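You operate a simulated robot arm through the tools that you are given. There is no shell and no other tool.

The job below is to be done with a simulated robot arm. You get a single attempt, and the scene is never put back.

JOB
Glue the teal sheet on the board in the frame and leave it under the weight.
Fine: blue brush and glue pot; brush back, lid on. Set down upright: blue brush. A coat counts when it lies all over at full strength: go over it till it gets no stronger.

Only the result counts: the job must be done as asked and must still hold three seconds after the hand-in. Knocking over, shifting, dropping, spilling or breaking anything else fails it. Lids that push on must go on centred and level and be pressed home; caps that screw on are set level and turned clockwise until they are tight. Flat cloth is picked up by pressing the open fingertips on it (5 to 10 N) and closing them slowly along it; thin cloth reads only 2 to 8 mm in the jaws.

ROBOT AND FRAMES
A 5-joint arm with a two-finger parallel gripper, fixed in place. Base frame: the origin is on the floor under the middle of its stand, x ahead of it, y to its left, z up; the work surface is at about z = 90. Readings come in cm, rad, newtons and seconds.
It reaches about 113.4 cm from its shoulder. Its first joint turns from -2.601 to 2.601 rad. Payload 1.57 kg.
The tool frame sits at the grasp point between the pads (the TCP): z along the fingers, y along the line on which they close. The tips reach 3 cm beyond it. The gripper opens to 11 cm. The fingers are 2.4 cm wide and 1.2 cm thick; the gripper's body (4.8 by 11.2 cm) begins 7.8 cm behind the TCP.
Orientation is that of the tool frame in the base frame, as a unit quaternion [x, y, z, w]. With the fingers straight down and closing along the base's y, the tool's x points along the base's -x, its y along +y and its z along -z.

CONTROLS
- The arm moves only by the tool move_arm. Its argument "motion" is a list of rows, each an object (a shift or turn left out is 0, a gripper value left out holds the last) with "offset": the shift along the base's x, y, z in cm, a list of three; "delta_rot": the turn, a rotation vector about the base's x, y, z in degrees, a list of three; "jaw": the finger opening in cm, from 0 to 11. In form: [{"offset": [tx, ty, tz], "delta_rot": [rx, ry, rz], "jaw": jaw}, ...]. A call has 1 to 20 rows; each row shifts and turns the commanded pose from where the row before left it. Rows are played at 5 a second. More than 5 cm and 0.15 rad between two rows, or a gripper value outside its range, and nothing of the call is played. Where a pose cannot be reached the arm comes as near as it can. A force on the tool above 40 N (or 10 N above the force at the start of the call, whichever is more), or a blocked arm, ends the call early, and 0.2 s more pass. Each finger travels about 7.2 cm/s and halts on what it meets, pressing with about 31 N; the grip force reading is that of the motor and also rises with nothing between the fingers. The clock runs only during rows and for 0.2 s after the last one: add rows that do not move to give the fingers time. It gives the time, the measured TCP pose, the force on the tool (base axes), the opening and the grip force at its end, in the units of the frame above (readings bear some noise), with the torque about the TCP (base axes, N m) and any sound that the robot's microphone picked up.
- Cameras (640 x 400 px; columns grow to the right, rows downward): "scene" is fixed at [39.84, 49.96, 163.13]; the picture's right is [-0.95, -0.32, 0.00], its down [-0.20, 0.60, -0.77] and it looks along [0.25, -0.73, -0.63] (base axes); focal length 355 px, centre (320, 200). "wrist" rides on the gripper at [7, 1.6, -14.1] in the tool frame; the picture's right is [-0.23, 0.97, 0.00], its down [-0.86, -0.20, -0.48] and it looks along [-0.47, -0.11, 0.88] (tool axes); focal length 222 px, centre (320, 200). There is no depth. A picture from a camera that has moved, and an enlarged one, comes with that camera's place and axes in the base frame and with its lens.
- capture(camera): a new picture of that camera. It takes no simulated time.
- slide_trunk(by): slides the trunk up (or, below 0, down) by that many cm; the arm rides with it, the base frame stays. It gives what a move gives, with no picture.
- zoom(camera, box): a new picture of the part [left, top, right, bottom] of that camera's present view, enlarged. It takes no simulated time.
- job_done(): hands the job in; it is judged then, once.

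Places have to be worked out from the pictures, the camera data and where the tool is seen. Open the gripper and draw the arm clear of the work before you hand the job in, unless the task says otherwise.

The tools are called after "Emit:" as name(argument=value, ...) on one line, values as JSON. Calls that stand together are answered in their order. move_arm: Moves the arm, as the interface text tells. Its arguments: {"type":"object","properties":{"motion":{"type":"array","items":{"type":"object","properties":{"offset":{"type":"array","items":{"type":"number"}},"delta_rot":{"type":"array","items":{"type":"number"}},"jaw":{"type":"number"}}}}},"required":["motion"]} The other tools are called the same way: slide_trunk (by) moves the trunk up or down; capture (camera) takes a picture; zoom (camera, box) takes an enlarged picture of a part of a camera's view; job_done () hands the job in.

At the start:

```text
clock: 0.0
ee_pos: [65.67, -15.07, 120.43]
orientation: [0.0, 1.0, 0.0, 0.0]
force: [-0.2, 0.3, 1.0]
wrist_torque: [0.04, -0.03, 0.0]
grip_width: 10.98
gripper_force: 0.0
trunk travel left (down, up): [-93.8, 3.2]
```

scene: 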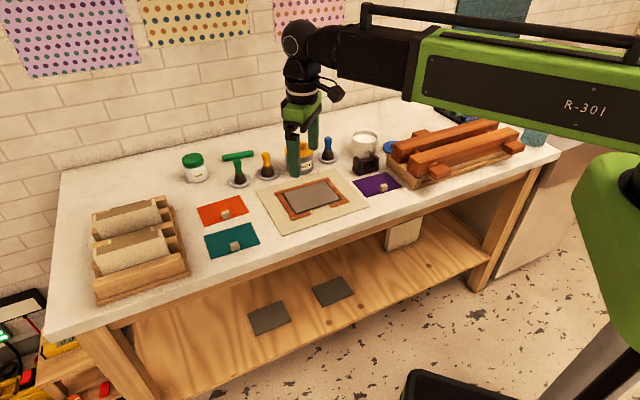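
wrist: 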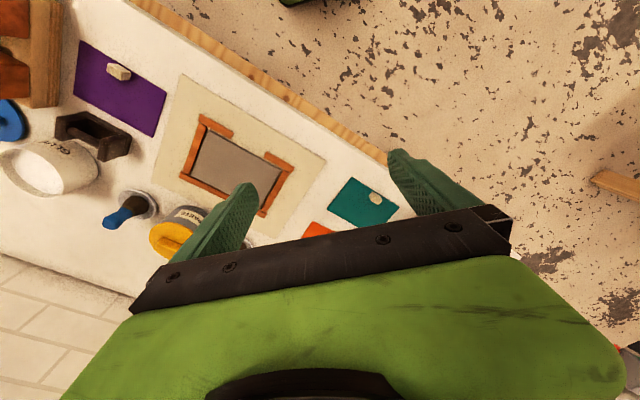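

I start by looking closely at the bench from both cameras to identify the items.

Emit:
zoom(camera="scene", box=[170, 120, 410, 270])

Emit:
zoom(camera="scene", box=[320, 100, 560, 250])

Emit:
zoom(camera="wrist", box=[0, 0, 420, 263])

Emit:
zoom(camera="scene", box=[180, 200, 460, 375])

```text
2.67 times, centred on (290, 195) of scene
camera zoom: at [39.84, 49.96, 163.13], right [-0.95, -0.32, 0.0], down [-0.2, 0.6, -0.77], along [0.25, -0.73, -0.63], focal length 948 px, centre (400, 213)
```

zoom: 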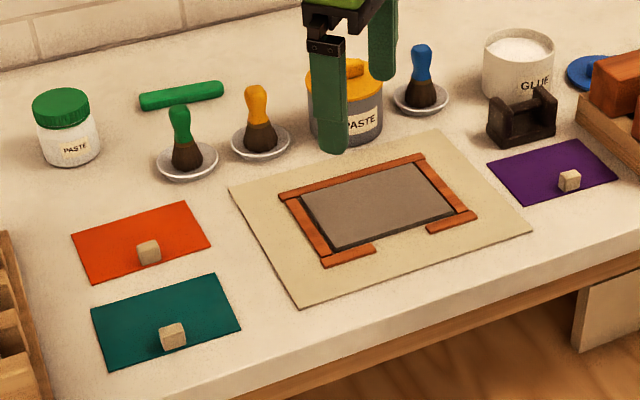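

```text
2.67 times, centred on (440, 175) of scene
camera zoom: at [39.84, 49.96, 163.13], right [-0.95, -0.32, 0.0], down [-0.2, 0.6, -0.77], along [0.25, -0.73, -0.63], focal length 948 px, centre (0, 267)
```

zoom: 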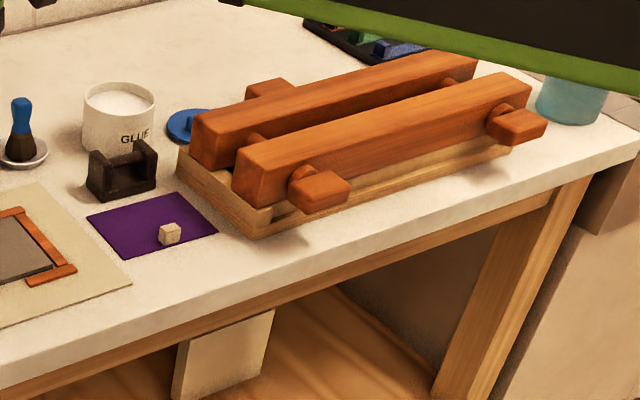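

```text
1.52 times, centred on (210, 132) of wrist
camera zoom: at [58.55, -13.5, 134.61], right [0.23, 0.97, 0.0], down [0.86, -0.2, 0.48], along [0.47, -0.11, -0.88], focal length 338 px, centre (487, 304)
```

zoom: 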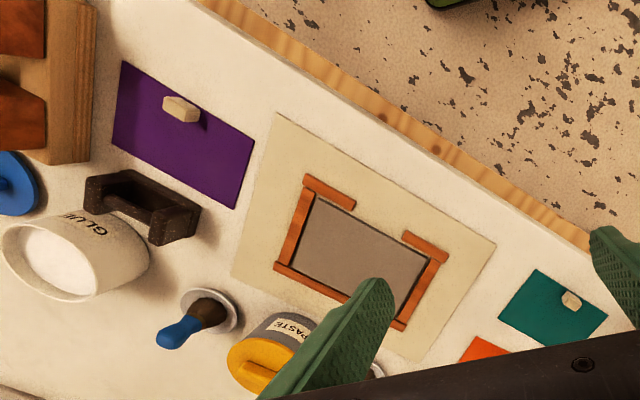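

```text
2.29 times, centred on (320, 288) of scene
camera zoom: at [39.84, 49.96, 163.13], right [-0.95, -0.32, 0.0], down [-0.2, 0.6, -0.77], along [0.25, -0.73, -0.63], focal length 812 px, centre (320, 0)
```

zoom: 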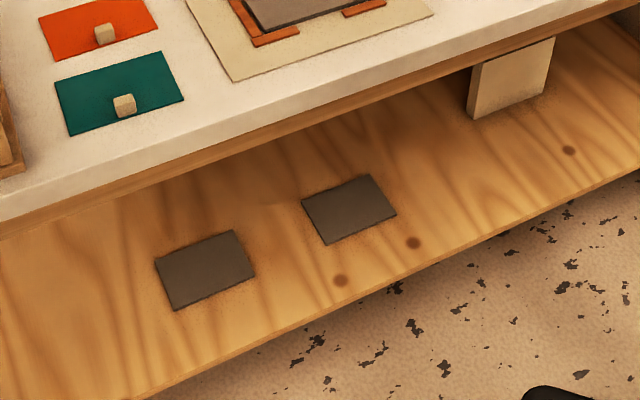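

The teal sheet, frame with grey board, blue brush on its dish, open white glue pot with blue lid beside it, and the dark handled weight are identified. I raise and shift the arm over the bench for a better overhead view.

Emit:
move_arm(motion=[{"offset": [0, 0, 4]}, {"offset": [0, 0, 4]}, {"offset": [0, 0, 4]}, {"offset": [-1, -4, 1]}, {"offset": [-1, -4, 1]}, {"offset": [-1, -4, 0]}, {"offset": [-1, -4, 0]}, {"offset": [-1, -4, 0]}, {"offset": [0, 0, 0]}])

Emit:
capture(camera="wrist")

Emit:
capture(camera="scene")

```text
clock: 2.0
ee_pos: [60.49, -35.25, 120.54]
orientation: [0.0, 1.0, -0.001, 0.0]
force: [-0.1, 0.6, -1.1]
wrist_torque: [0.0, 0.0, 0.0]
grip_width: 11.03
gripper_force: 0.0
out of reach, approached as far as the arm can: row 1, 2, 3, 4, 5
trunk travel left (down, up): [-93.8, 3.2]
```

```text
taken
camera wrist: at [53.47, -33.63, 134.61], right [0.23, 0.97, 0.0], down [0.86, -0.2, 0.48], along [0.47, -0.11, -0.88], focal length 222 px, centre (320, 200)
```

wrist: 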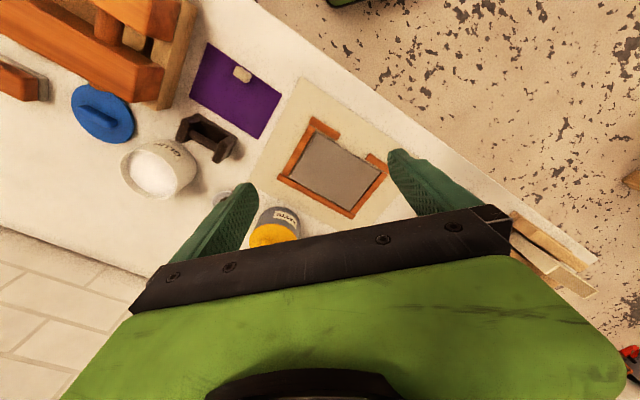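

```text
taken
```

scene: 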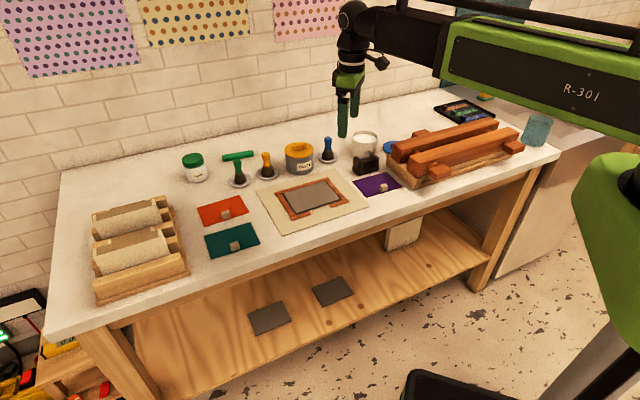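

The arm can't rise higher than ~120 with the tool down, but this view is good. I zoom on the relevant items.

Emit:
zoom(camera="wrist", box=[60, 60, 300, 210])

Emit:
zoom(camera="wrist", box=[220, 70, 420, 195])

Emit:
zoom(camera="scene", box=[300, 110, 460, 210])

Emit:
zoom(camera="scene", box=[180, 140, 380, 265])

```text
2.67 times, centred on (180, 135) of wrist
camera zoom: at [53.47, -33.63, 134.61], right [0.23, 0.97, 0.0], down [0.86, -0.2, 0.48], along [0.47, -0.11, -0.88], focal length 592 px, centre (693, 373)
```

zoom: 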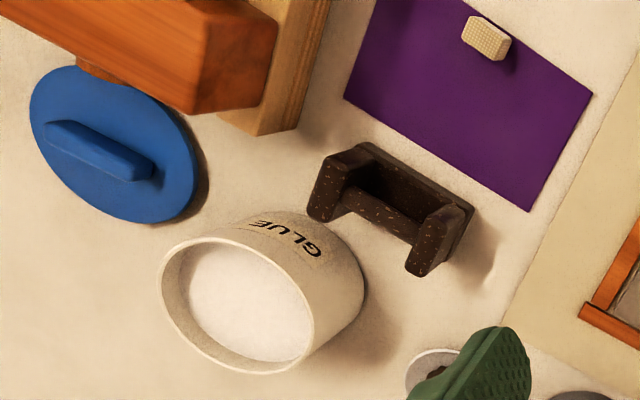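

```text
3.20 times, centred on (320, 132) of wrist
camera zoom: at [53.47, -33.63, 134.61], right [0.23, 0.97, 0.0], down [0.86, -0.2, 0.48], along [0.47, -0.11, -0.88], focal length 711 px, centre (320, 416)
```

zoom: 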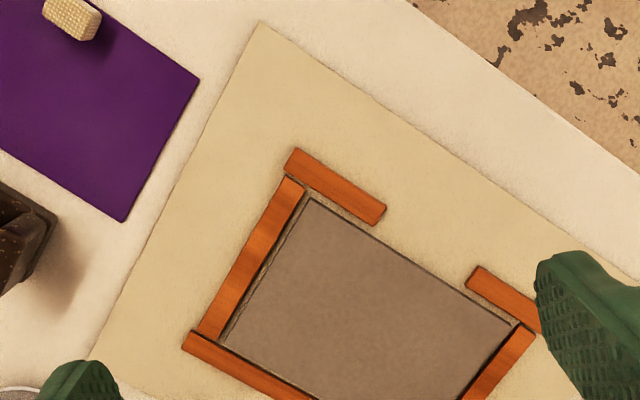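

```text
4.00 times, centred on (380, 160) of scene
camera zoom: at [39.84, 49.96, 163.13], right [-0.95, -0.32, 0.0], down [-0.2, 0.6, -0.77], along [0.25, -0.73, -0.63], focal length 1422 px, centre (80, 360)
```

zoom: 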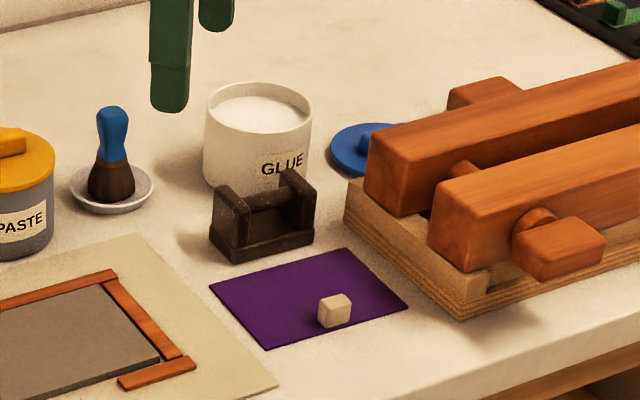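

```text
3.20 times, centred on (280, 202) of scene
camera zoom: at [39.84, 49.96, 163.13], right [-0.95, -0.32, 0.0], down [-0.2, 0.6, -0.77], along [0.25, -0.73, -0.63], focal length 1137 px, centre (448, 192)
```

zoom: 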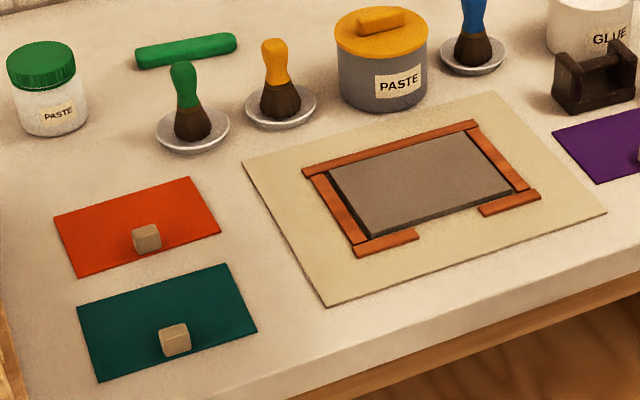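

Weight, pot, brush and lid are roughly located. Now I turn the gripper to match the table's ~45° heading and view the teal sheet and frame from the front side.

Emit:
move_arm(motion=[{"offset": [1.8, 4.15, 0], "delta_rot": [0, 0, -7.5]}, {"offset": [1.8, 4.15, 0], "delta_rot": [0, 0, -7.5]}, {"offset": [1.8, 4.15, 0], "delta_rot": [0, 0, -7.5]}, {"offset": [1.8, 4.15, 0], "delta_rot": [0, 0, -7.5]}, {"offset": [1.8, 4.15, 0], "delta_rot": [0, 0, -7.5]}, {"offset": [1.8, 4.15, 0], "delta_rot": [0, 0, -7.5]}, {"offset": [1.8, 4.15, 0]}, {"offset": [1.8, 4.15, 0]}, {}])

Emit:
capture(camera="wrist")

```text
clock: 4.0
ee_pos: [75.02, -2.06, 120.52]
orientation: [0.383, 0.924, 0.0, 0.001]
force: [0.1, 0.5, 0.2]
wrist_torque: [0.03, 0.01, -0.03]
grip_width: 10.99
gripper_force: 0.1
trunk travel left (down, up): [-93.8, 3.2]
```

```text
taken
camera wrist: at [71.19, 4.0, 134.62], right [0.85, 0.53, 0.0], down [0.46, -0.75, 0.48], along [0.25, -0.41, -0.88], focal length 222 px, centre (320, 200)
```

wrist: 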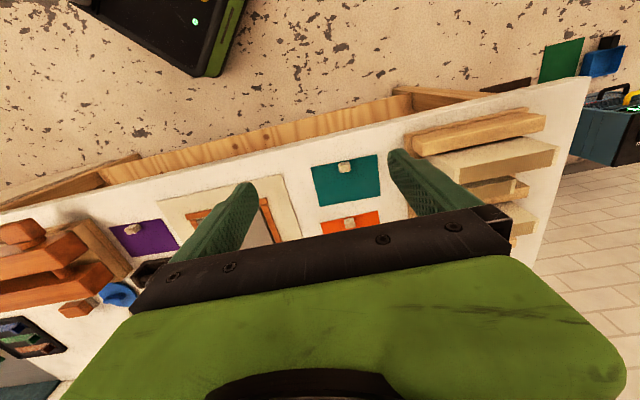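

Emit:
zoom(camera="wrist", box=[290, 135, 410, 210])

Emit:
zoom(camera="wrist", box=[140, 150, 300, 250])

```text
5.33 times, centred on (350, 172) of wrist
camera zoom: at [71.19, 4.0, 134.62], right [0.85, 0.53, 0.0], down [0.46, -0.75, 0.48], along [0.25, -0.41, -0.88], focal length 1185 px, centre (160, 347)
```

zoom: 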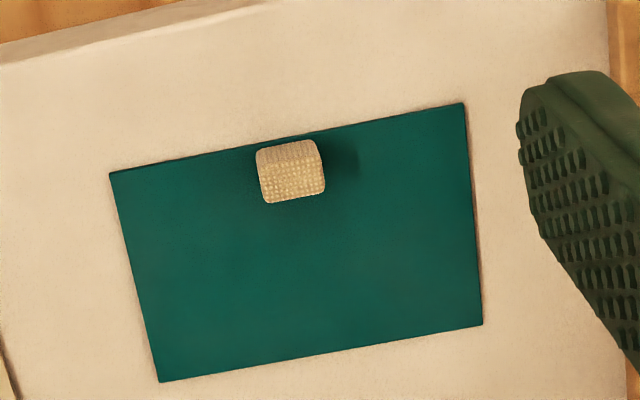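

```text
4.00 times, centred on (220, 200) of wrist
camera zoom: at [71.19, 4.0, 134.62], right [0.85, 0.53, 0.0], down [0.46, -0.75, 0.48], along [0.25, -0.41, -0.88], focal length 888 px, centre (720, 200)
```

zoom: 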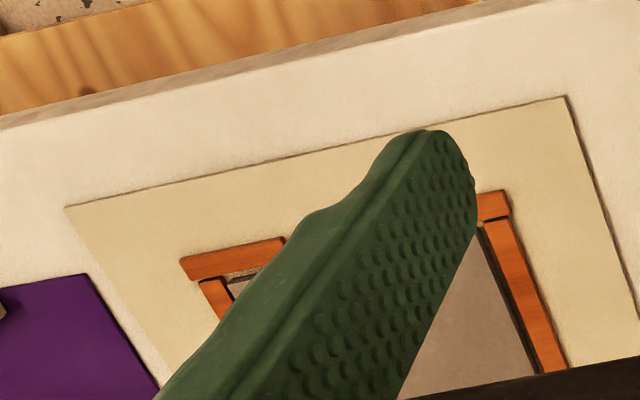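

The teal sheet is 14×9.8 cm centred near (86.6,-9.8) with its block at about (83.9,-7.0). Next I go right above the frame to measure the board and frame from straight overhead.

Emit:
move_arm(motion=[{"offset": [-0.28, -4.6, 0]}, {"offset": [-0.28, -4.6, 0]}, {"offset": [-0.28, -4.6, 0]}, {"offset": [-0.28, -4.6, 0]}, {"offset": [-0.28, -4.6, 0]}, {"offset": [-0.28, -4.6, 0]}, {"offset": [-0.28, -4.6, 0]}, {"offset": [-0.28, -4.6, 0]}, {}])

Emit:
capture(camera="wrist")

```text
clock: 6.0
ee_pos: [72.88, -38.7, 120.52]
orientation: [0.384, 0.923, 0.0, 0.001]
force: [0.2, 0.2, -0.3]
wrist_torque: [-0.01, 0.01, -0.02]
grip_width: 11.0
gripper_force: 0.0
trunk travel left (down, up): [-93.8, 3.2]
```

```text
taken
camera wrist: at [69.15, -32.64, 134.62], right [0.85, 0.53, 0.0], down [0.46, -0.75, 0.48], along [0.25, -0.41, -0.88], focal length 222 px, centre (320, 200)
```

wrist: 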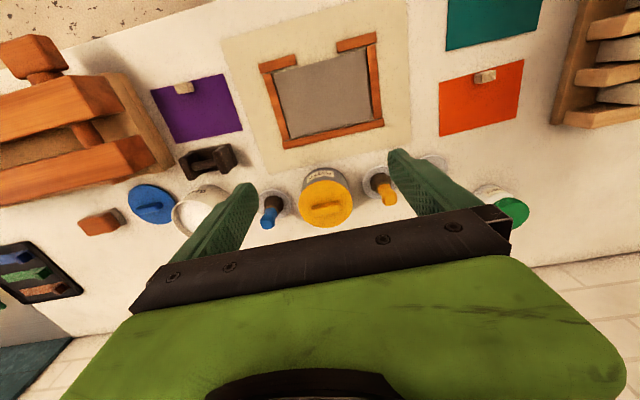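

Emit:
zoom(camera="wrist", box=[240, 20, 400, 120])

Emit:
zoom(camera="wrist", box=[120, 130, 320, 255])

Emit:
zoom(camera="wrist", box=[340, 0, 560, 138])

```text
4.00 times, centred on (320, 70) of wrist
camera zoom: at [69.15, -32.64, 134.62], right [0.85, 0.53, 0.0], down [0.46, -0.75, 0.48], along [0.25, -0.41, -0.88], focal length 888 px, centre (320, 720)
```

zoom: 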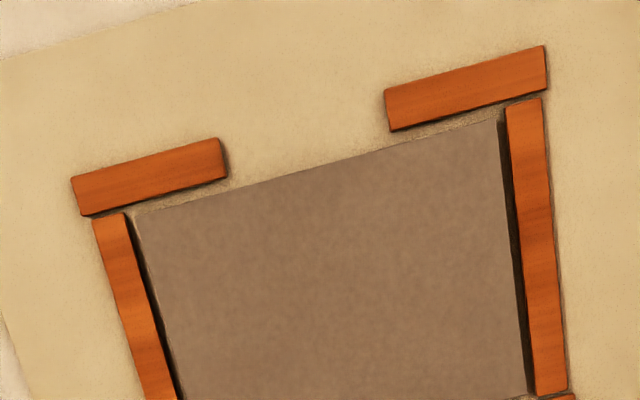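

```text
3.20 times, centred on (220, 192) of wrist
camera zoom: at [69.15, -32.64, 134.62], right [0.85, 0.53, 0.0], down [0.46, -0.75, 0.48], along [0.25, -0.41, -0.88], focal length 711 px, centre (640, 224)
```

zoom: 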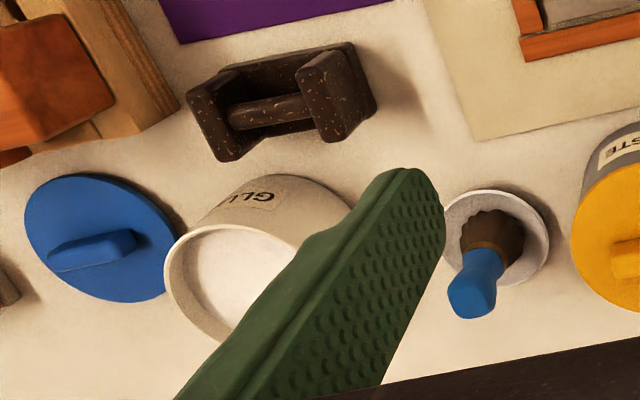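

```text
2.90 times, centred on (450, 69) of wrist
camera zoom: at [69.15, -32.64, 134.62], right [0.85, 0.53, 0.0], down [0.46, -0.75, 0.48], along [0.25, -0.41, -0.88], focal length 644 px, centre (-57, 580)
```

zoom: 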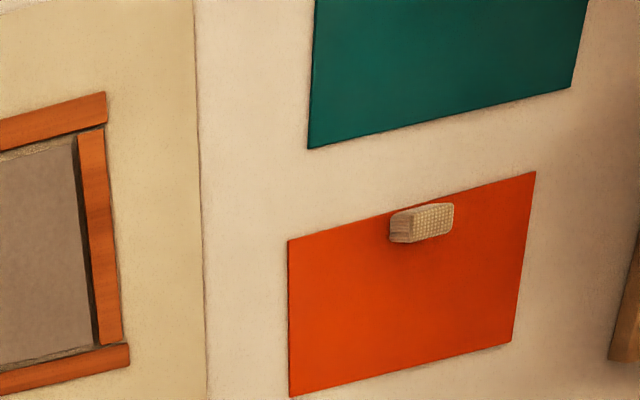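

Board: about 15.5×11 cm, centred near (71.4,-34.7), long side at ~44°. Blue brush axis is near (73.7,-59.6) with its top at ~z 99; glue pot near (61.2,-66), lid near (50,-73.5). I move above the brush with a narrower jaw to line up.

Emit:
move_arm(motion=[{"offset": [0.1, -4.2, 0], "jaw": 6}, {"offset": [0.2, -4.2, 0]}, {"offset": [0.2, -4.2, -2]}, {"offset": [0.2, -4.2, -2]}, {"offset": [0.1, -4.1, -2]}, {"offset": [0, 0, -3]}, {"offset": [0, 0, -3]}, {}])

Emit:
capture(camera="wrist")

Emit:
zoom(camera="scene", box=[270, 90, 430, 190])

```text
clock: 7.8
ee_pos: [72.55, -58.79, 120.54]
orientation: [0.383, 0.924, 0.0, -0.001]
force: [0.3, 0.3, 0.9]
wrist_torque: [0.0, -0.01, 0.0]
grip_width: 5.99
gripper_force: 0.0
out of reach, approached as far as the arm can: row 3, 4, 5, 6, 7
trunk travel left (down, up): [-93.8, 3.2]
```

```text
taken
camera wrist: at [68.75, -52.78, 134.6], right [0.85, 0.53, 0.0], down [0.46, -0.75, 0.48], along [0.25, -0.41, -0.88], focal length 222 px, centre (320, 200)
```

wrist: 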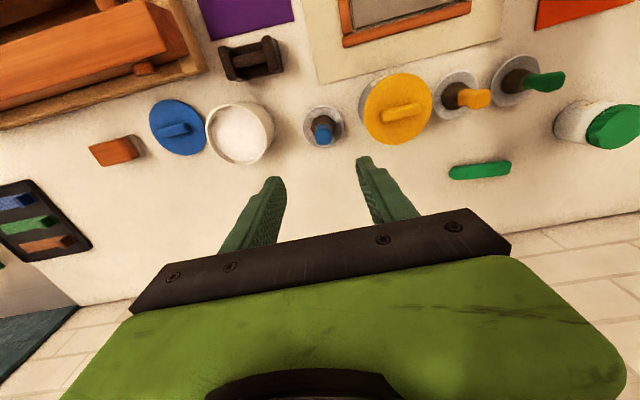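

```text
4.00 times, centred on (350, 140) of scene
camera zoom: at [39.84, 49.96, 163.13], right [-0.95, -0.32, 0.0], down [-0.2, 0.6, -0.77], along [0.25, -0.73, -0.63], focal length 1422 px, centre (200, 440)
```

zoom: 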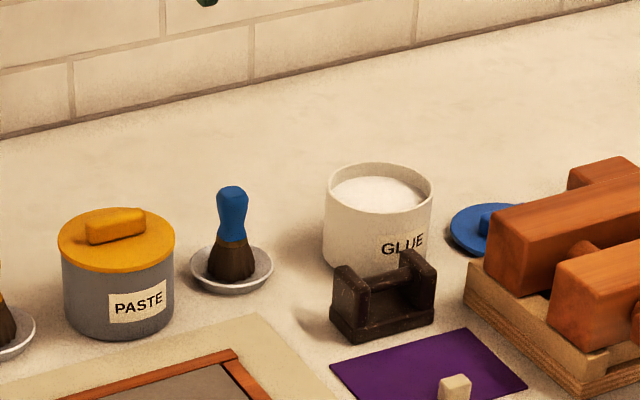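

At this distance the arm cannot go lower, so the shoulder is too high. I lower the trunk 12 cm (tips will stay ~5 cm above everything here).

Emit:
slide_trunk(by=-12)

Emit:
capture(camera="scene")

Emit:
capture(camera="wrist")

```text
clock: 9.3
ee_pos: [72.68, -58.82, 108.57]
orientation: [0.383, 0.924, 0.0, 0.0]
force: [-0.5, 0.1, -0.3]
wrist_torque: [-0.01, -0.02, -0.02]
grip_width: 5.99
gripper_force: 0.1
trunk travel left (down, up): [-81.8, 15.2]
```

```text
taken
```

scene: 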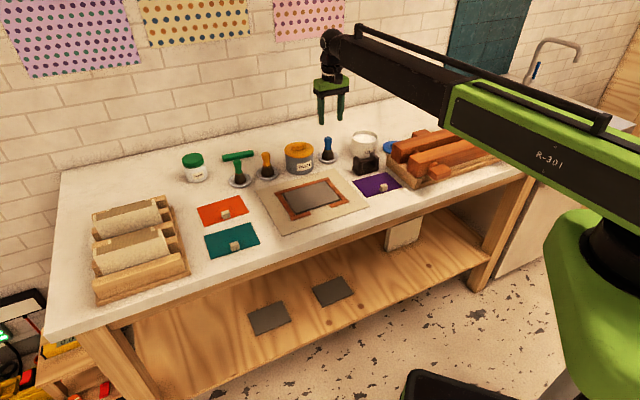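

```text
taken
camera wrist: at [68.74, -52.79, 122.61], right [0.85, 0.53, 0.0], down [0.46, -0.75, 0.48], along [0.25, -0.41, -0.88], focal length 222 px, centre (320, 200)
```

wrist: 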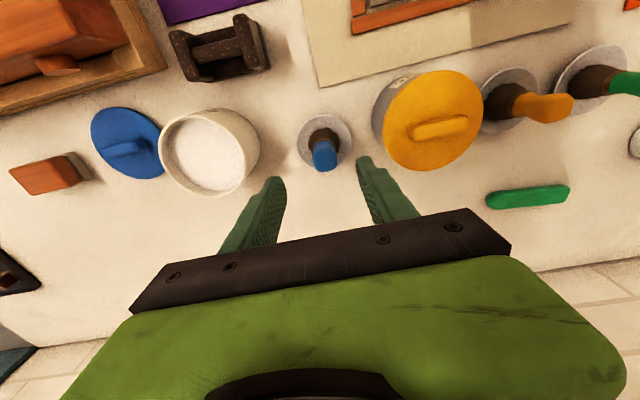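

The arm is nearly stretched here. I test whether I can now reach the brush's axis and go down a little.

Emit:
move_arm(motion=[{"offset": [0.5, -0.4, 0]}, {"offset": [0.5, -0.4, 0]}, {"offset": [0, 0, -1]}, {"offset": [0, 0, -1]}])

Emit:
zoom(camera="wrist", box=[220, 80, 420, 205])

```text
clock: 10.3
ee_pos: [72.49, -58.83, 108.53]
orientation: [0.383, 0.924, 0.0, 0.001]
force: [0.5, 0.2, -1.2]
wrist_torque: [0.04, 0.0, -0.03]
grip_width: 5.99
gripper_force: 0.1
out of reach, approached as far as the arm can: row 1, 2, 3, 4
trunk travel left (down, up): [-81.8, 15.2]
```

```text
3.20 times, centred on (320, 142) of wrist
camera zoom: at [68.74, -52.79, 122.6], right [0.85, 0.53, 0.0], down [0.46, -0.75, 0.48], along [0.25, -0.41, -0.88], focal length 711 px, centre (320, 384)
```

zoom: 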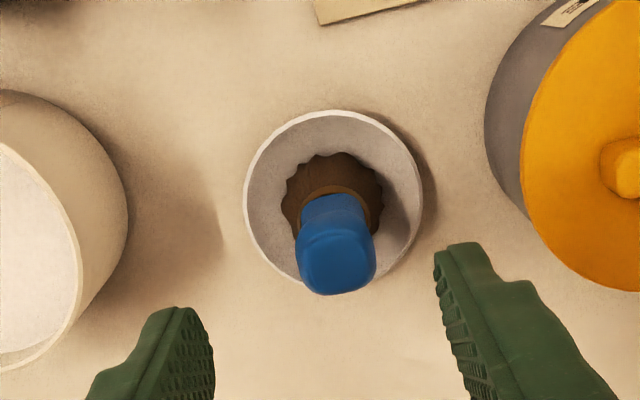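

The height never changed in any commanded move, so perhaps this arm only moves level and the trunk supplies the height. I test that at a shorter radius with a 1 cm downward command.

Emit:
move_arm(motion=[{"offset": [-3, 3, 0]}, {"offset": [-3, 3, 0]}, {"offset": [0, 0, -1]}, {}])

Emit:
move_arm(motion=[{"delta_rot": [-3.2, -3.8, 0]}, {}])

```text
clock: 11.3
ee_pos: [66.28, -52.81, 108.56]
orientation: [0.382, 0.924, 0.0, 0.0]
force: [0.0, -0.2, -0.2]
wrist_torque: [0.01, 0.0, 0.03]
grip_width: 6.0
gripper_force: 0.0
out of reach, approached as far as the arm can: row 3
trunk travel left (down, up): [-81.8, 15.2]
```

```text
clock: 11.9
ee_pos: [66.42, -52.91, 108.56]
orientation: [0.382, 0.923, -0.013, 0.041]
force: [0.3, 0.2, 0.2]
wrist_torque: [-0.01, -0.04, -0.01]
grip_width: 6.0
gripper_force: 0.1
trunk travel left (down, up): [-81.8, 15.2]
```

Confirmed: height comes from the trunk only, and with the fingers straight down the reach ends at r≈93.4, just short of the brush (r≈94.3). With a 5° outward tilt about the closing axis I can reach it, so I align over the brush axis (73.4,-59.25).

Emit:
move_arm(motion=[{"delta_rot": [-0.34, 0.26, 0]}, {"offset": [2.5, -2.2, 0]}, {"offset": [2.5, -2.2, 0]}, {"offset": [1.98, -1.94, 0]}, {}, {}])

Emit:
zoom(camera="wrist", box=[220, 80, 420, 205])

```text
clock: 13.3
ee_pos: [73.25, -59.07, 108.45]
orientation: [0.382, 0.923, -0.016, 0.041]
force: [-0.3, -0.3, -0.2]
wrist_torque: [0.0, 0.03, 0.01]
grip_width: 5.98
gripper_force: 0.0
trunk travel left (down, up): [-81.8, 15.2]
```

```text
3.20 times, centred on (320, 142) of wrist
camera zoom: at [68.71, -52.23, 122.02], right [0.85, 0.53, 0.02], down [0.43, -0.71, 0.55], along [0.31, -0.46, -0.83], focal length 711 px, centre (320, 384)
```

zoom: 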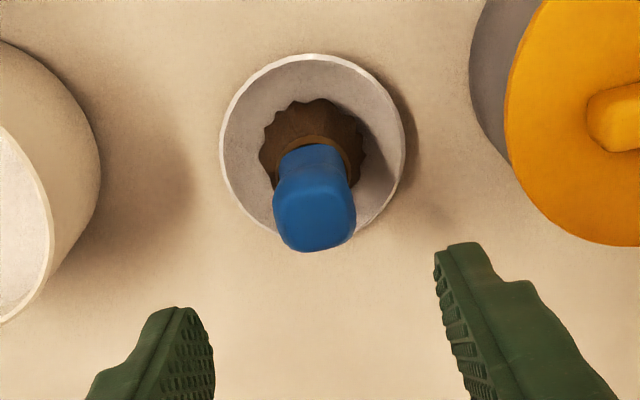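

The brush lines up between the fingers. I lower in two steps and check.

Emit:
slide_trunk(by=-8.5)

Emit:
capture(camera="wrist")

Emit:
zoom(camera="scene", box=[270, 90, 430, 190])

```text
clock: 14.5
ee_pos: [73.3, -59.2, 100.07]
orientation: [0.382, 0.923, -0.018, 0.041]
force: [0.6, 0.0, -0.6]
wrist_torque: [-0.02, 0.01, 0.01]
grip_width: 6.01
gripper_force: 0.1
trunk travel left (down, up): [-73.3, 23.7]
```

```text
taken
camera wrist: at [68.7, -52.21, 113.54], right [0.85, 0.53, 0.02], down [0.43, -0.71, 0.55], along [0.31, -0.46, -0.83], focal length 222 px, centre (320, 200)
```

wrist: 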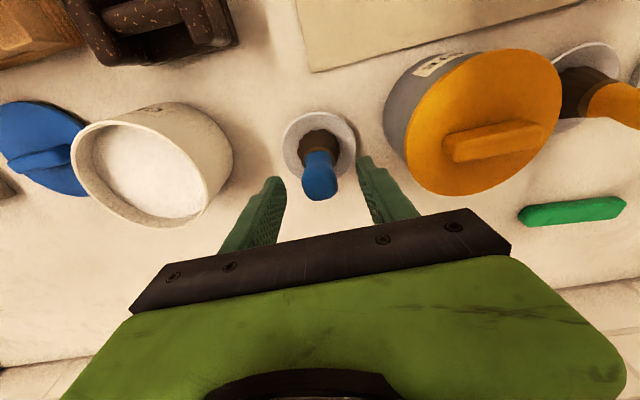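

```text
4.00 times, centred on (350, 140) of scene
camera zoom: at [39.84, 49.96, 163.13], right [-0.95, -0.32, 0.0], down [-0.2, 0.6, -0.77], along [0.25, -0.73, -0.63], focal length 1422 px, centre (200, 440)
```

zoom: 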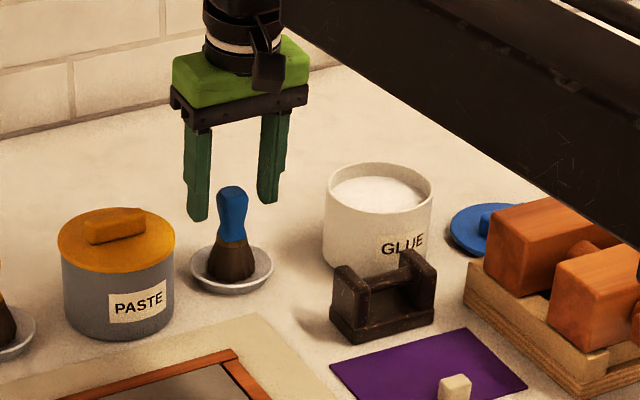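

Emit:
zoom(camera="wrist", box=[220, 100, 420, 225])

Emit:
slide_trunk(by=-2.8)

Emit:
zoom(camera="wrist", box=[220, 100, 420, 225])

Emit:
zoom(camera="scene", box=[290, 100, 390, 163])

```text
3.20 times, centred on (320, 162) of wrist
camera zoom: at [68.7, -52.21, 113.54], right [0.85, 0.53, 0.02], down [0.43, -0.71, 0.55], along [0.31, -0.46, -0.83], focal length 711 px, centre (320, 320)
```

zoom: 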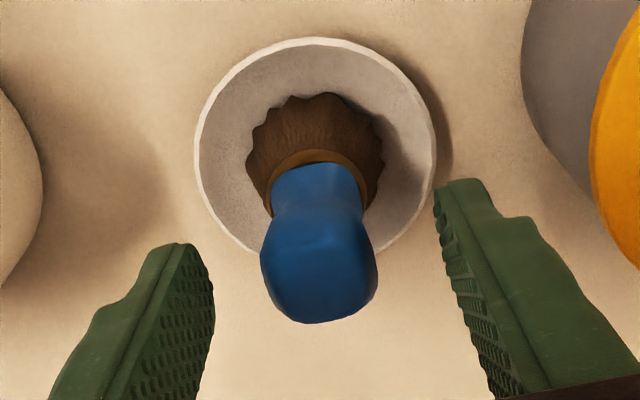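

```text
clock: 15.2
ee_pos: [73.34, -59.19, 97.23]
orientation: [0.382, 0.923, -0.017, 0.04]
force: [-0.1, -0.5, 0.1]
wrist_torque: [0.02, 0.04, 0.03]
grip_width: 6.0
gripper_force: 0.1
trunk travel left (down, up): [-70.5, 26.5]
```

```text
3.20 times, centred on (320, 162) of wrist
camera zoom: at [68.7, -52.21, 110.73], right [0.85, 0.53, 0.02], down [0.43, -0.71, 0.55], along [0.31, -0.46, -0.83], focal length 711 px, centre (320, 320)
```

zoom: 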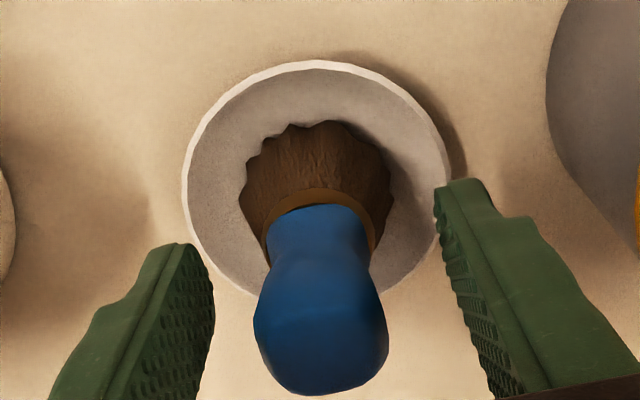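

```text
6.35 times, centred on (340, 132) of scene
camera zoom: at [39.84, 49.96, 163.13], right [-0.95, -0.32, 0.0], down [-0.2, 0.6, -0.77], along [0.25, -0.73, -0.63], focal length 2257 px, centre (193, 635)
```

zoom: 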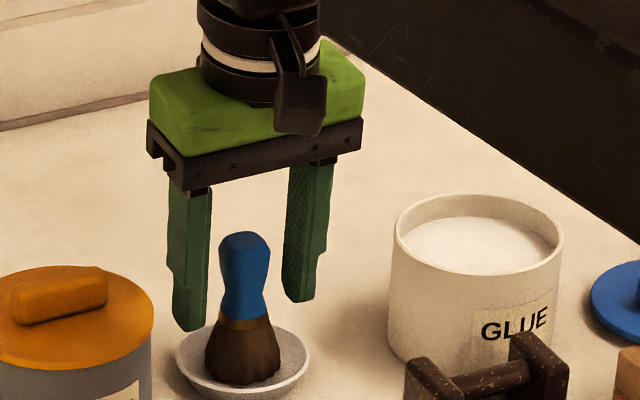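

The handle sits centrally between the pads at TCP height 97.2. I close slowly on it.

Emit:
move_arm(motion=[{"jaw": 4.5}, {"jaw": 4}, {"jaw": 3.5}, {"jaw": 3}, {"jaw": 2.5}, {"jaw": 2}, {"jaw": 1.5}, {}, {}])

Emit:
zoom(camera="wrist", box=[220, 100, 420, 225])

Emit:
zoom(camera="scene", box=[290, 100, 390, 163])

```text
clock: 17.2
ee_pos: [73.28, -59.17, 97.33]
orientation: [0.382, 0.923, -0.016, 0.04]
force: [0.9, 0.6, 0.4]
wrist_torque: [-0.02, 0.0, 0.01]
grip_width: 4.05
gripper_force: 31.3
trunk travel left (down, up): [-70.5, 26.5]
```

```text
3.20 times, centred on (320, 162) of wrist
camera zoom: at [68.7, -52.22, 110.74], right [0.85, 0.53, 0.02], down [0.43, -0.71, 0.55], along [0.31, -0.46, -0.83], focal length 711 px, centre (320, 320)
```

zoom: 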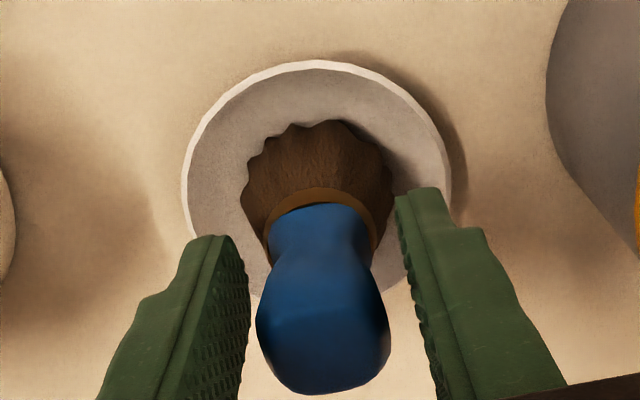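

```text
6.35 times, centred on (340, 132) of scene
camera zoom: at [39.84, 49.96, 163.13], right [-0.95, -0.32, 0.0], down [-0.2, 0.6, -0.77], along [0.25, -0.73, -0.63], focal length 2257 px, centre (193, 635)
```

zoom: 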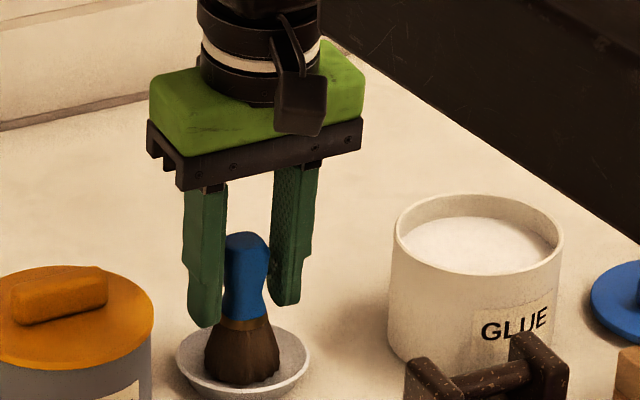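

The fingers stopped at 4.05 cm, about the bristle tuft's width, with a visible gap at the handle – the tips are clamping the top of the tuft. I open, rise 1.1 cm and close again on the handle.

Emit:
move_arm(motion=[{"jaw": 4.5}, {"jaw": 5.2}, {"jaw": 6}, {}])

Emit:
slide_trunk(by=1.1)

Emit:
move_arm(motion=[{"jaw": 4.5}, {"jaw": 4}, {"jaw": 3.5}, {"jaw": 3}, {"jaw": 2.5}, {"jaw": 2}, {"jaw": 1.5}, {}, {}])

Emit:
zoom(camera="wrist", box=[220, 100, 420, 225])

Emit:
zoom(camera="scene", box=[290, 100, 390, 163])

```text
clock: 18.2
ee_pos: [73.37, -59.04, 97.31]
orientation: [0.382, 0.923, -0.016, 0.039]
force: [0.0, 0.0, 0.2]
wrist_torque: [0.01, 0.03, 0.02]
grip_width: 5.98
gripper_force: 0.1
trunk travel left (down, up): [-70.5, 26.5]
```

```text
clock: 18.8
ee_pos: [73.46, -59.23, 98.45]
orientation: [0.383, 0.923, -0.017, 0.041]
force: [-0.1, -0.2, -0.1]
wrist_torque: [0.02, 0.01, 0.0]
grip_width: 5.99
gripper_force: 0.2
trunk travel left (down, up): [-71.6, 25.4]
```

```text
clock: 20.8
ee_pos: [73.38, -59.28, 98.45]
orientation: [0.382, 0.923, -0.017, 0.04]
force: [0.0, -0.4, 0.6]
wrist_torque: [0.01, -0.02, 0.01]
grip_width: 2.71
gripper_force: 31.5
trunk travel left (down, up): [-71.6, 25.4]
```

```text
3.20 times, centred on (320, 162) of wrist
camera zoom: at [68.7, -52.21, 111.83], right [0.85, 0.53, 0.02], down [0.43, -0.71, 0.55], along [0.31, -0.46, -0.83], focal length 711 px, centre (320, 320)
```

zoom: 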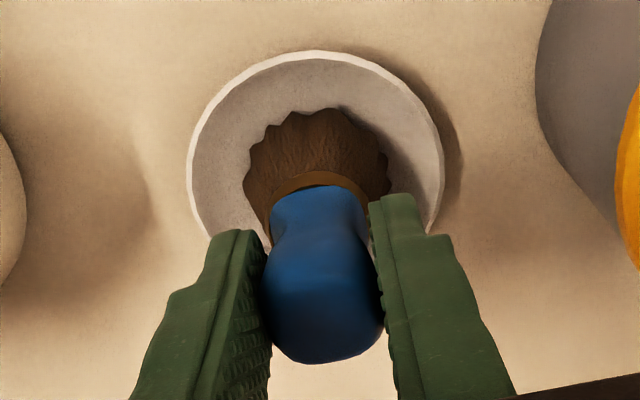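

```text
6.35 times, centred on (340, 132) of scene
camera zoom: at [39.84, 49.96, 163.13], right [-0.95, -0.32, 0.0], down [-0.2, 0.6, -0.77], along [0.25, -0.73, -0.63], focal length 2257 px, centre (193, 635)
```

zoom: 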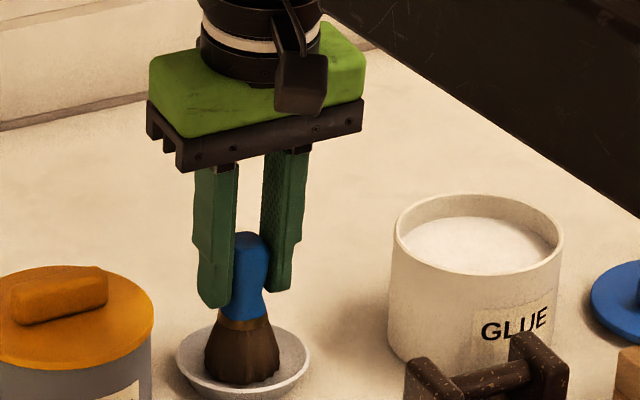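

Gripped at 2.71 cm on the handle. I lift the brush 12 cm and check it hangs well.

Emit:
slide_trunk(by=12)

Emit:
capture(camera="wrist")

Emit:
zoom(camera="scene", box=[280, 70, 440, 170])

Emit:
zoom(camera="wrist", box=[80, 80, 280, 205])

```text
clock: 22.3
ee_pos: [73.39, -59.11, 110.4]
orientation: [0.382, 0.923, -0.016, 0.04]
force: [-0.1, 0.8, -1.4]
wrist_torque: [-0.01, 0.0, -0.02]
grip_width: 2.72
gripper_force: 31.1
trunk travel left (down, up): [-83.6, 13.4]
```

```text
taken
camera wrist: at [68.71, -52.22, 123.82], right [0.85, 0.53, 0.02], down [0.43, -0.71, 0.55], along [0.31, -0.46, -0.83], focal length 222 px, centre (320, 200)
```

wrist: 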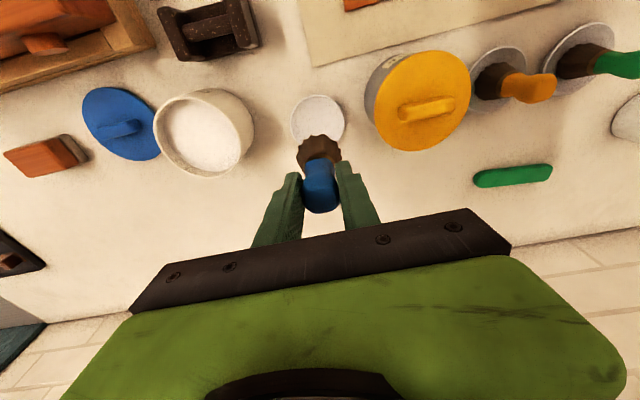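

```text
4.00 times, centred on (360, 120) of scene
camera zoom: at [39.84, 49.96, 163.13], right [-0.95, -0.32, 0.0], down [-0.2, 0.6, -0.77], along [0.25, -0.73, -0.63], focal length 1422 px, centre (160, 520)
```

zoom: 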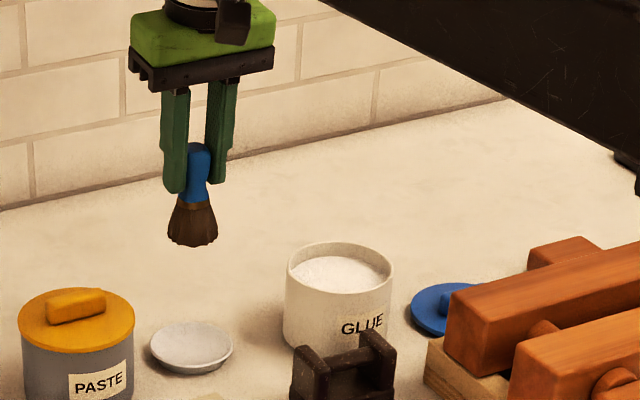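

```text
3.20 times, centred on (180, 142) of wrist
camera zoom: at [68.71, -52.22, 123.82], right [0.85, 0.53, 0.02], down [0.43, -0.71, 0.55], along [0.31, -0.46, -0.83], focal length 711 px, centre (768, 384)
```

zoom: 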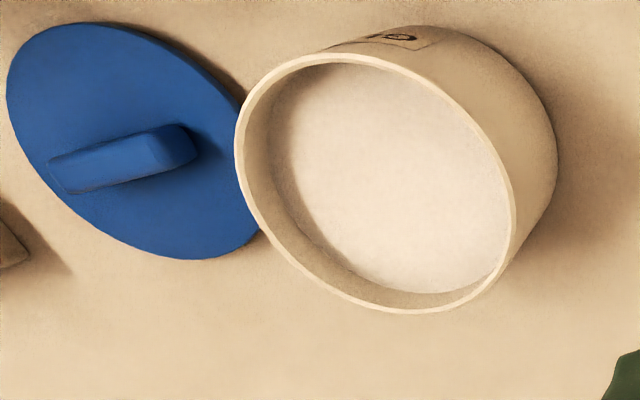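

Brush held cleanly. The pot's rim is at z≈98.5, centred near (61.4,-66.2), with glue about 1.3 cm below the rim. I carry the brush over the pot.

Emit:
move_arm(motion=[{"offset": [-3, -1.75, 0]}, {"offset": [-3, -1.75, 0]}, {"offset": [-3, -1.75, 0]}, {"offset": [-3, -1.75, 0]}, {}, {}])

Emit:
capture(camera="wrist")

Emit:
zoom(camera="scene", box=[280, 70, 440, 170])

```text
clock: 23.7
ee_pos: [61.25, -66.1, 110.35]
orientation: [0.383, 0.923, -0.016, 0.039]
force: [0.1, 0.4, -0.4]
wrist_torque: [-0.01, 0.0, -0.02]
grip_width: 2.72
gripper_force: 31.3
trunk travel left (down, up): [-83.6, 13.4]
```

```text
taken
camera wrist: at [56.5, -59.19, 123.83], right [0.85, 0.53, 0.02], down [0.43, -0.71, 0.55], along [0.31, -0.46, -0.83], focal length 222 px, centre (320, 200)
```

wrist: 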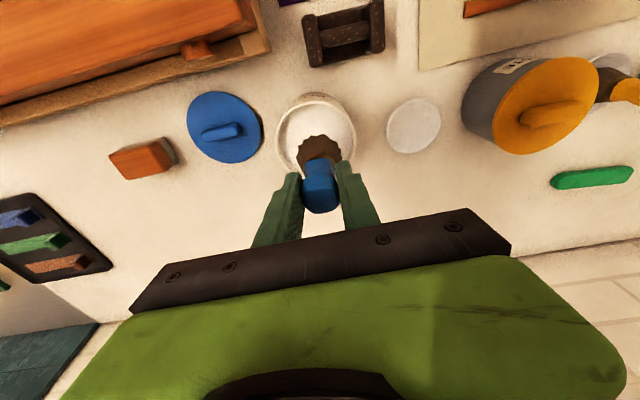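

```text
4.00 times, centred on (360, 120) of scene
camera zoom: at [39.84, 49.96, 163.13], right [-0.95, -0.32, 0.0], down [-0.2, 0.6, -0.77], along [0.25, -0.73, -0.63], focal length 1422 px, centre (160, 520)
```

zoom: 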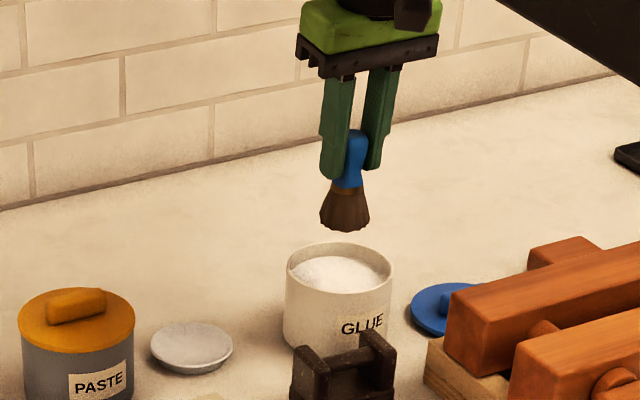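

The brush is centred over the pot within ~0.3 cm. I lower to just above the glue, then dip.

Emit:
slide_trunk(by=-4.5)

Emit:
zoom(camera="scene", box=[310, 90, 410, 153])

Emit:
zoom(camera="wrist", box=[220, 80, 420, 205])

```text
clock: 24.6
ee_pos: [61.12, -66.19, 105.95]
orientation: [0.383, 0.923, -0.017, 0.04]
force: [0.4, -0.4, 0.1]
wrist_torque: [0.0, -0.01, 0.02]
grip_width: 2.74
gripper_force: 31.1
trunk travel left (down, up): [-79.1, 17.9]
```

```text
6.35 times, centred on (360, 122) of scene
camera zoom: at [39.84, 49.96, 163.13], right [-0.95, -0.32, 0.0], down [-0.2, 0.6, -0.77], along [0.25, -0.73, -0.63], focal length 2257 px, centre (66, 698)
```

zoom: 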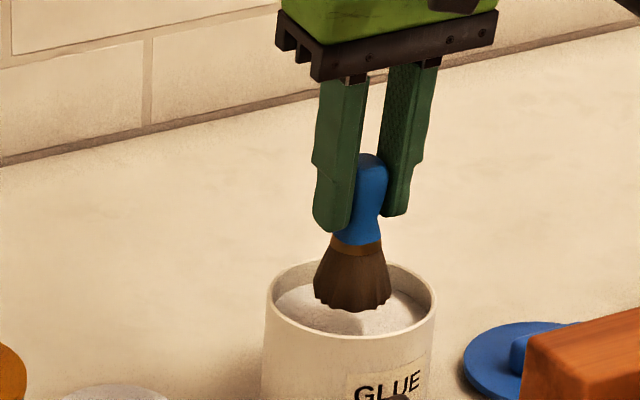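

```text
3.20 times, centred on (320, 142) of wrist
camera zoom: at [56.53, -59.18, 119.33], right [0.85, 0.53, 0.02], down [0.43, -0.71, 0.55], along [0.31, -0.46, -0.83], focal length 711 px, centre (320, 384)
```

zoom: 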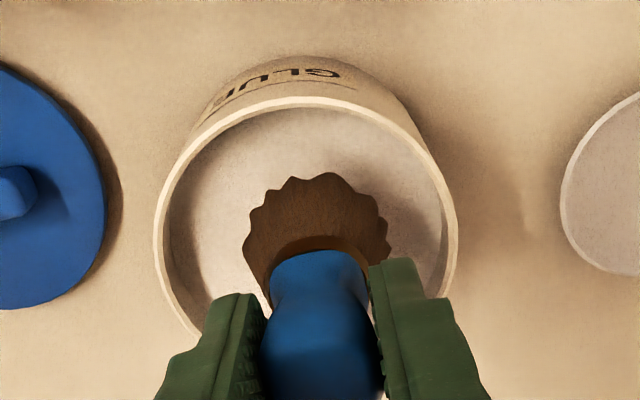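

Centred well. Dip the bristles about 1.5 cm into the glue.

Emit:
slide_trunk(by=-2.7)

Emit:
zoom(camera="scene", box=[310, 90, 410, 153])

Emit:
zoom(camera="wrist", box=[220, 80, 420, 205])

```text
clock: 25.3
ee_pos: [61.06, -65.95, 103.28]
orientation: [0.383, 0.923, -0.017, 0.041]
force: [1.2, -1.3, 23.6]
wrist_torque: [0.0, -0.03, -0.02]
grip_width: 2.74
gripper_force: 31.0
trunk travel left (down, up): [-76.4, 20.6]
```

```text
6.35 times, centred on (360, 122) of scene
camera zoom: at [39.84, 49.96, 163.13], right [-0.95, -0.32, 0.0], down [-0.2, 0.6, -0.77], along [0.25, -0.73, -0.63], focal length 2257 px, centre (66, 698)
```

zoom: 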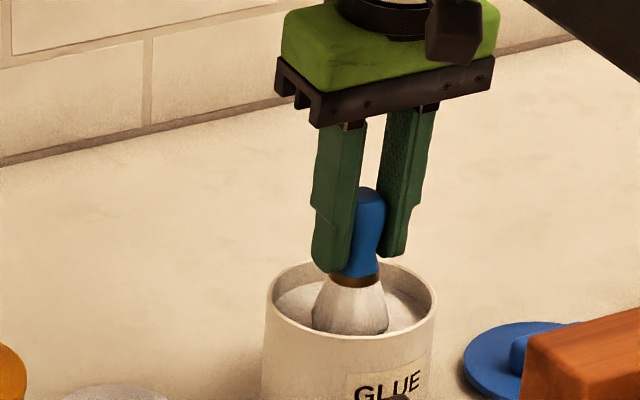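

```text
3.20 times, centred on (320, 142) of wrist
camera zoom: at [56.38, -59.02, 116.82], right [0.85, 0.53, 0.02], down [0.43, -0.71, 0.55], along [0.31, -0.46, -0.83], focal length 711 px, centre (320, 384)
```

zoom: 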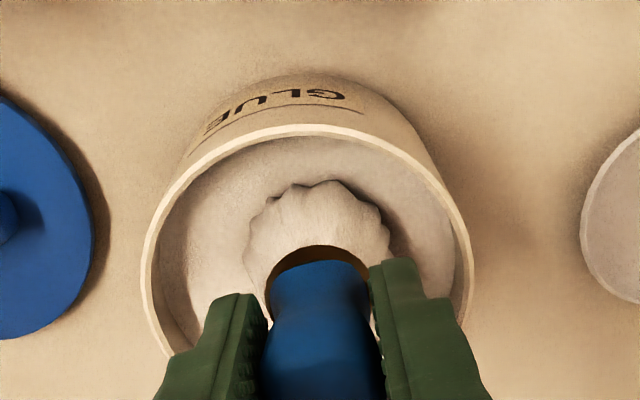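

The bristles came out white (loaded), with the glue pushing back ~24 N, so the glue surface is firm; the grip didn't slip. I raise it, let it drain for a second, and look.

Emit:
slide_trunk(by=6.5)

Emit:
move_arm(motion=[{}, {}, {}, {}, {}])

Emit:
zoom(camera="scene", box=[280, 70, 440, 170])

Emit:
zoom(camera="wrist", box=[220, 80, 420, 205])

```text
clock: 26.4
ee_pos: [61.11, -66.1, 109.67]
orientation: [0.383, 0.923, -0.017, 0.041]
force: [-0.4, -0.7, -1.2]
wrist_torque: [0.01, 0.01, -0.04]
grip_width: 2.74
gripper_force: 31.0
trunk travel left (down, up): [-82.9, 14.1]
```

```text
clock: 27.6
ee_pos: [61.12, -66.13, 109.67]
orientation: [0.382, 0.923, -0.016, 0.04]
force: [0.4, -0.3, -0.3]
wrist_torque: [0.02, 0.03, 0.03]
grip_width: 2.72
gripper_force: 31.1
trunk travel left (down, up): [-82.9, 14.1]
```

```text
4.00 times, centred on (360, 120) of scene
camera zoom: at [39.84, 49.96, 163.13], right [-0.95, -0.32, 0.0], down [-0.2, 0.6, -0.77], along [0.25, -0.73, -0.63], focal length 1422 px, centre (160, 520)
```

zoom: 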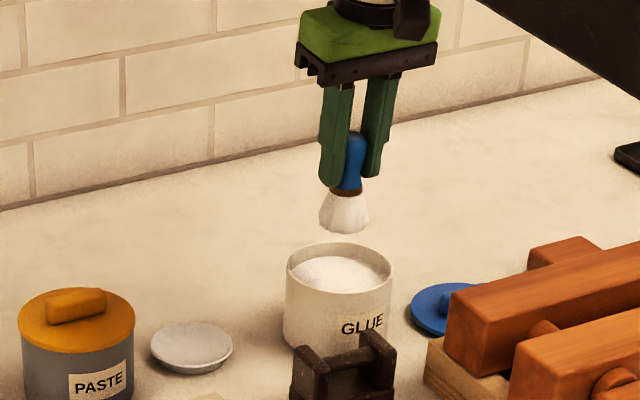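

```text
3.20 times, centred on (320, 142) of wrist
camera zoom: at [56.53, -59.19, 123.13], right [0.85, 0.53, 0.02], down [0.43, -0.71, 0.55], along [0.31, -0.46, -0.83], focal length 711 px, centre (320, 384)
```

zoom: 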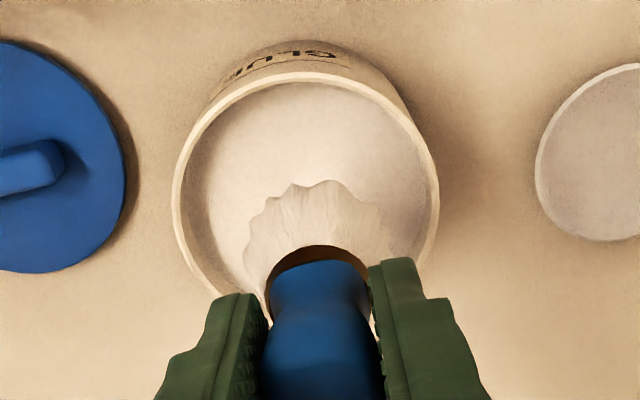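

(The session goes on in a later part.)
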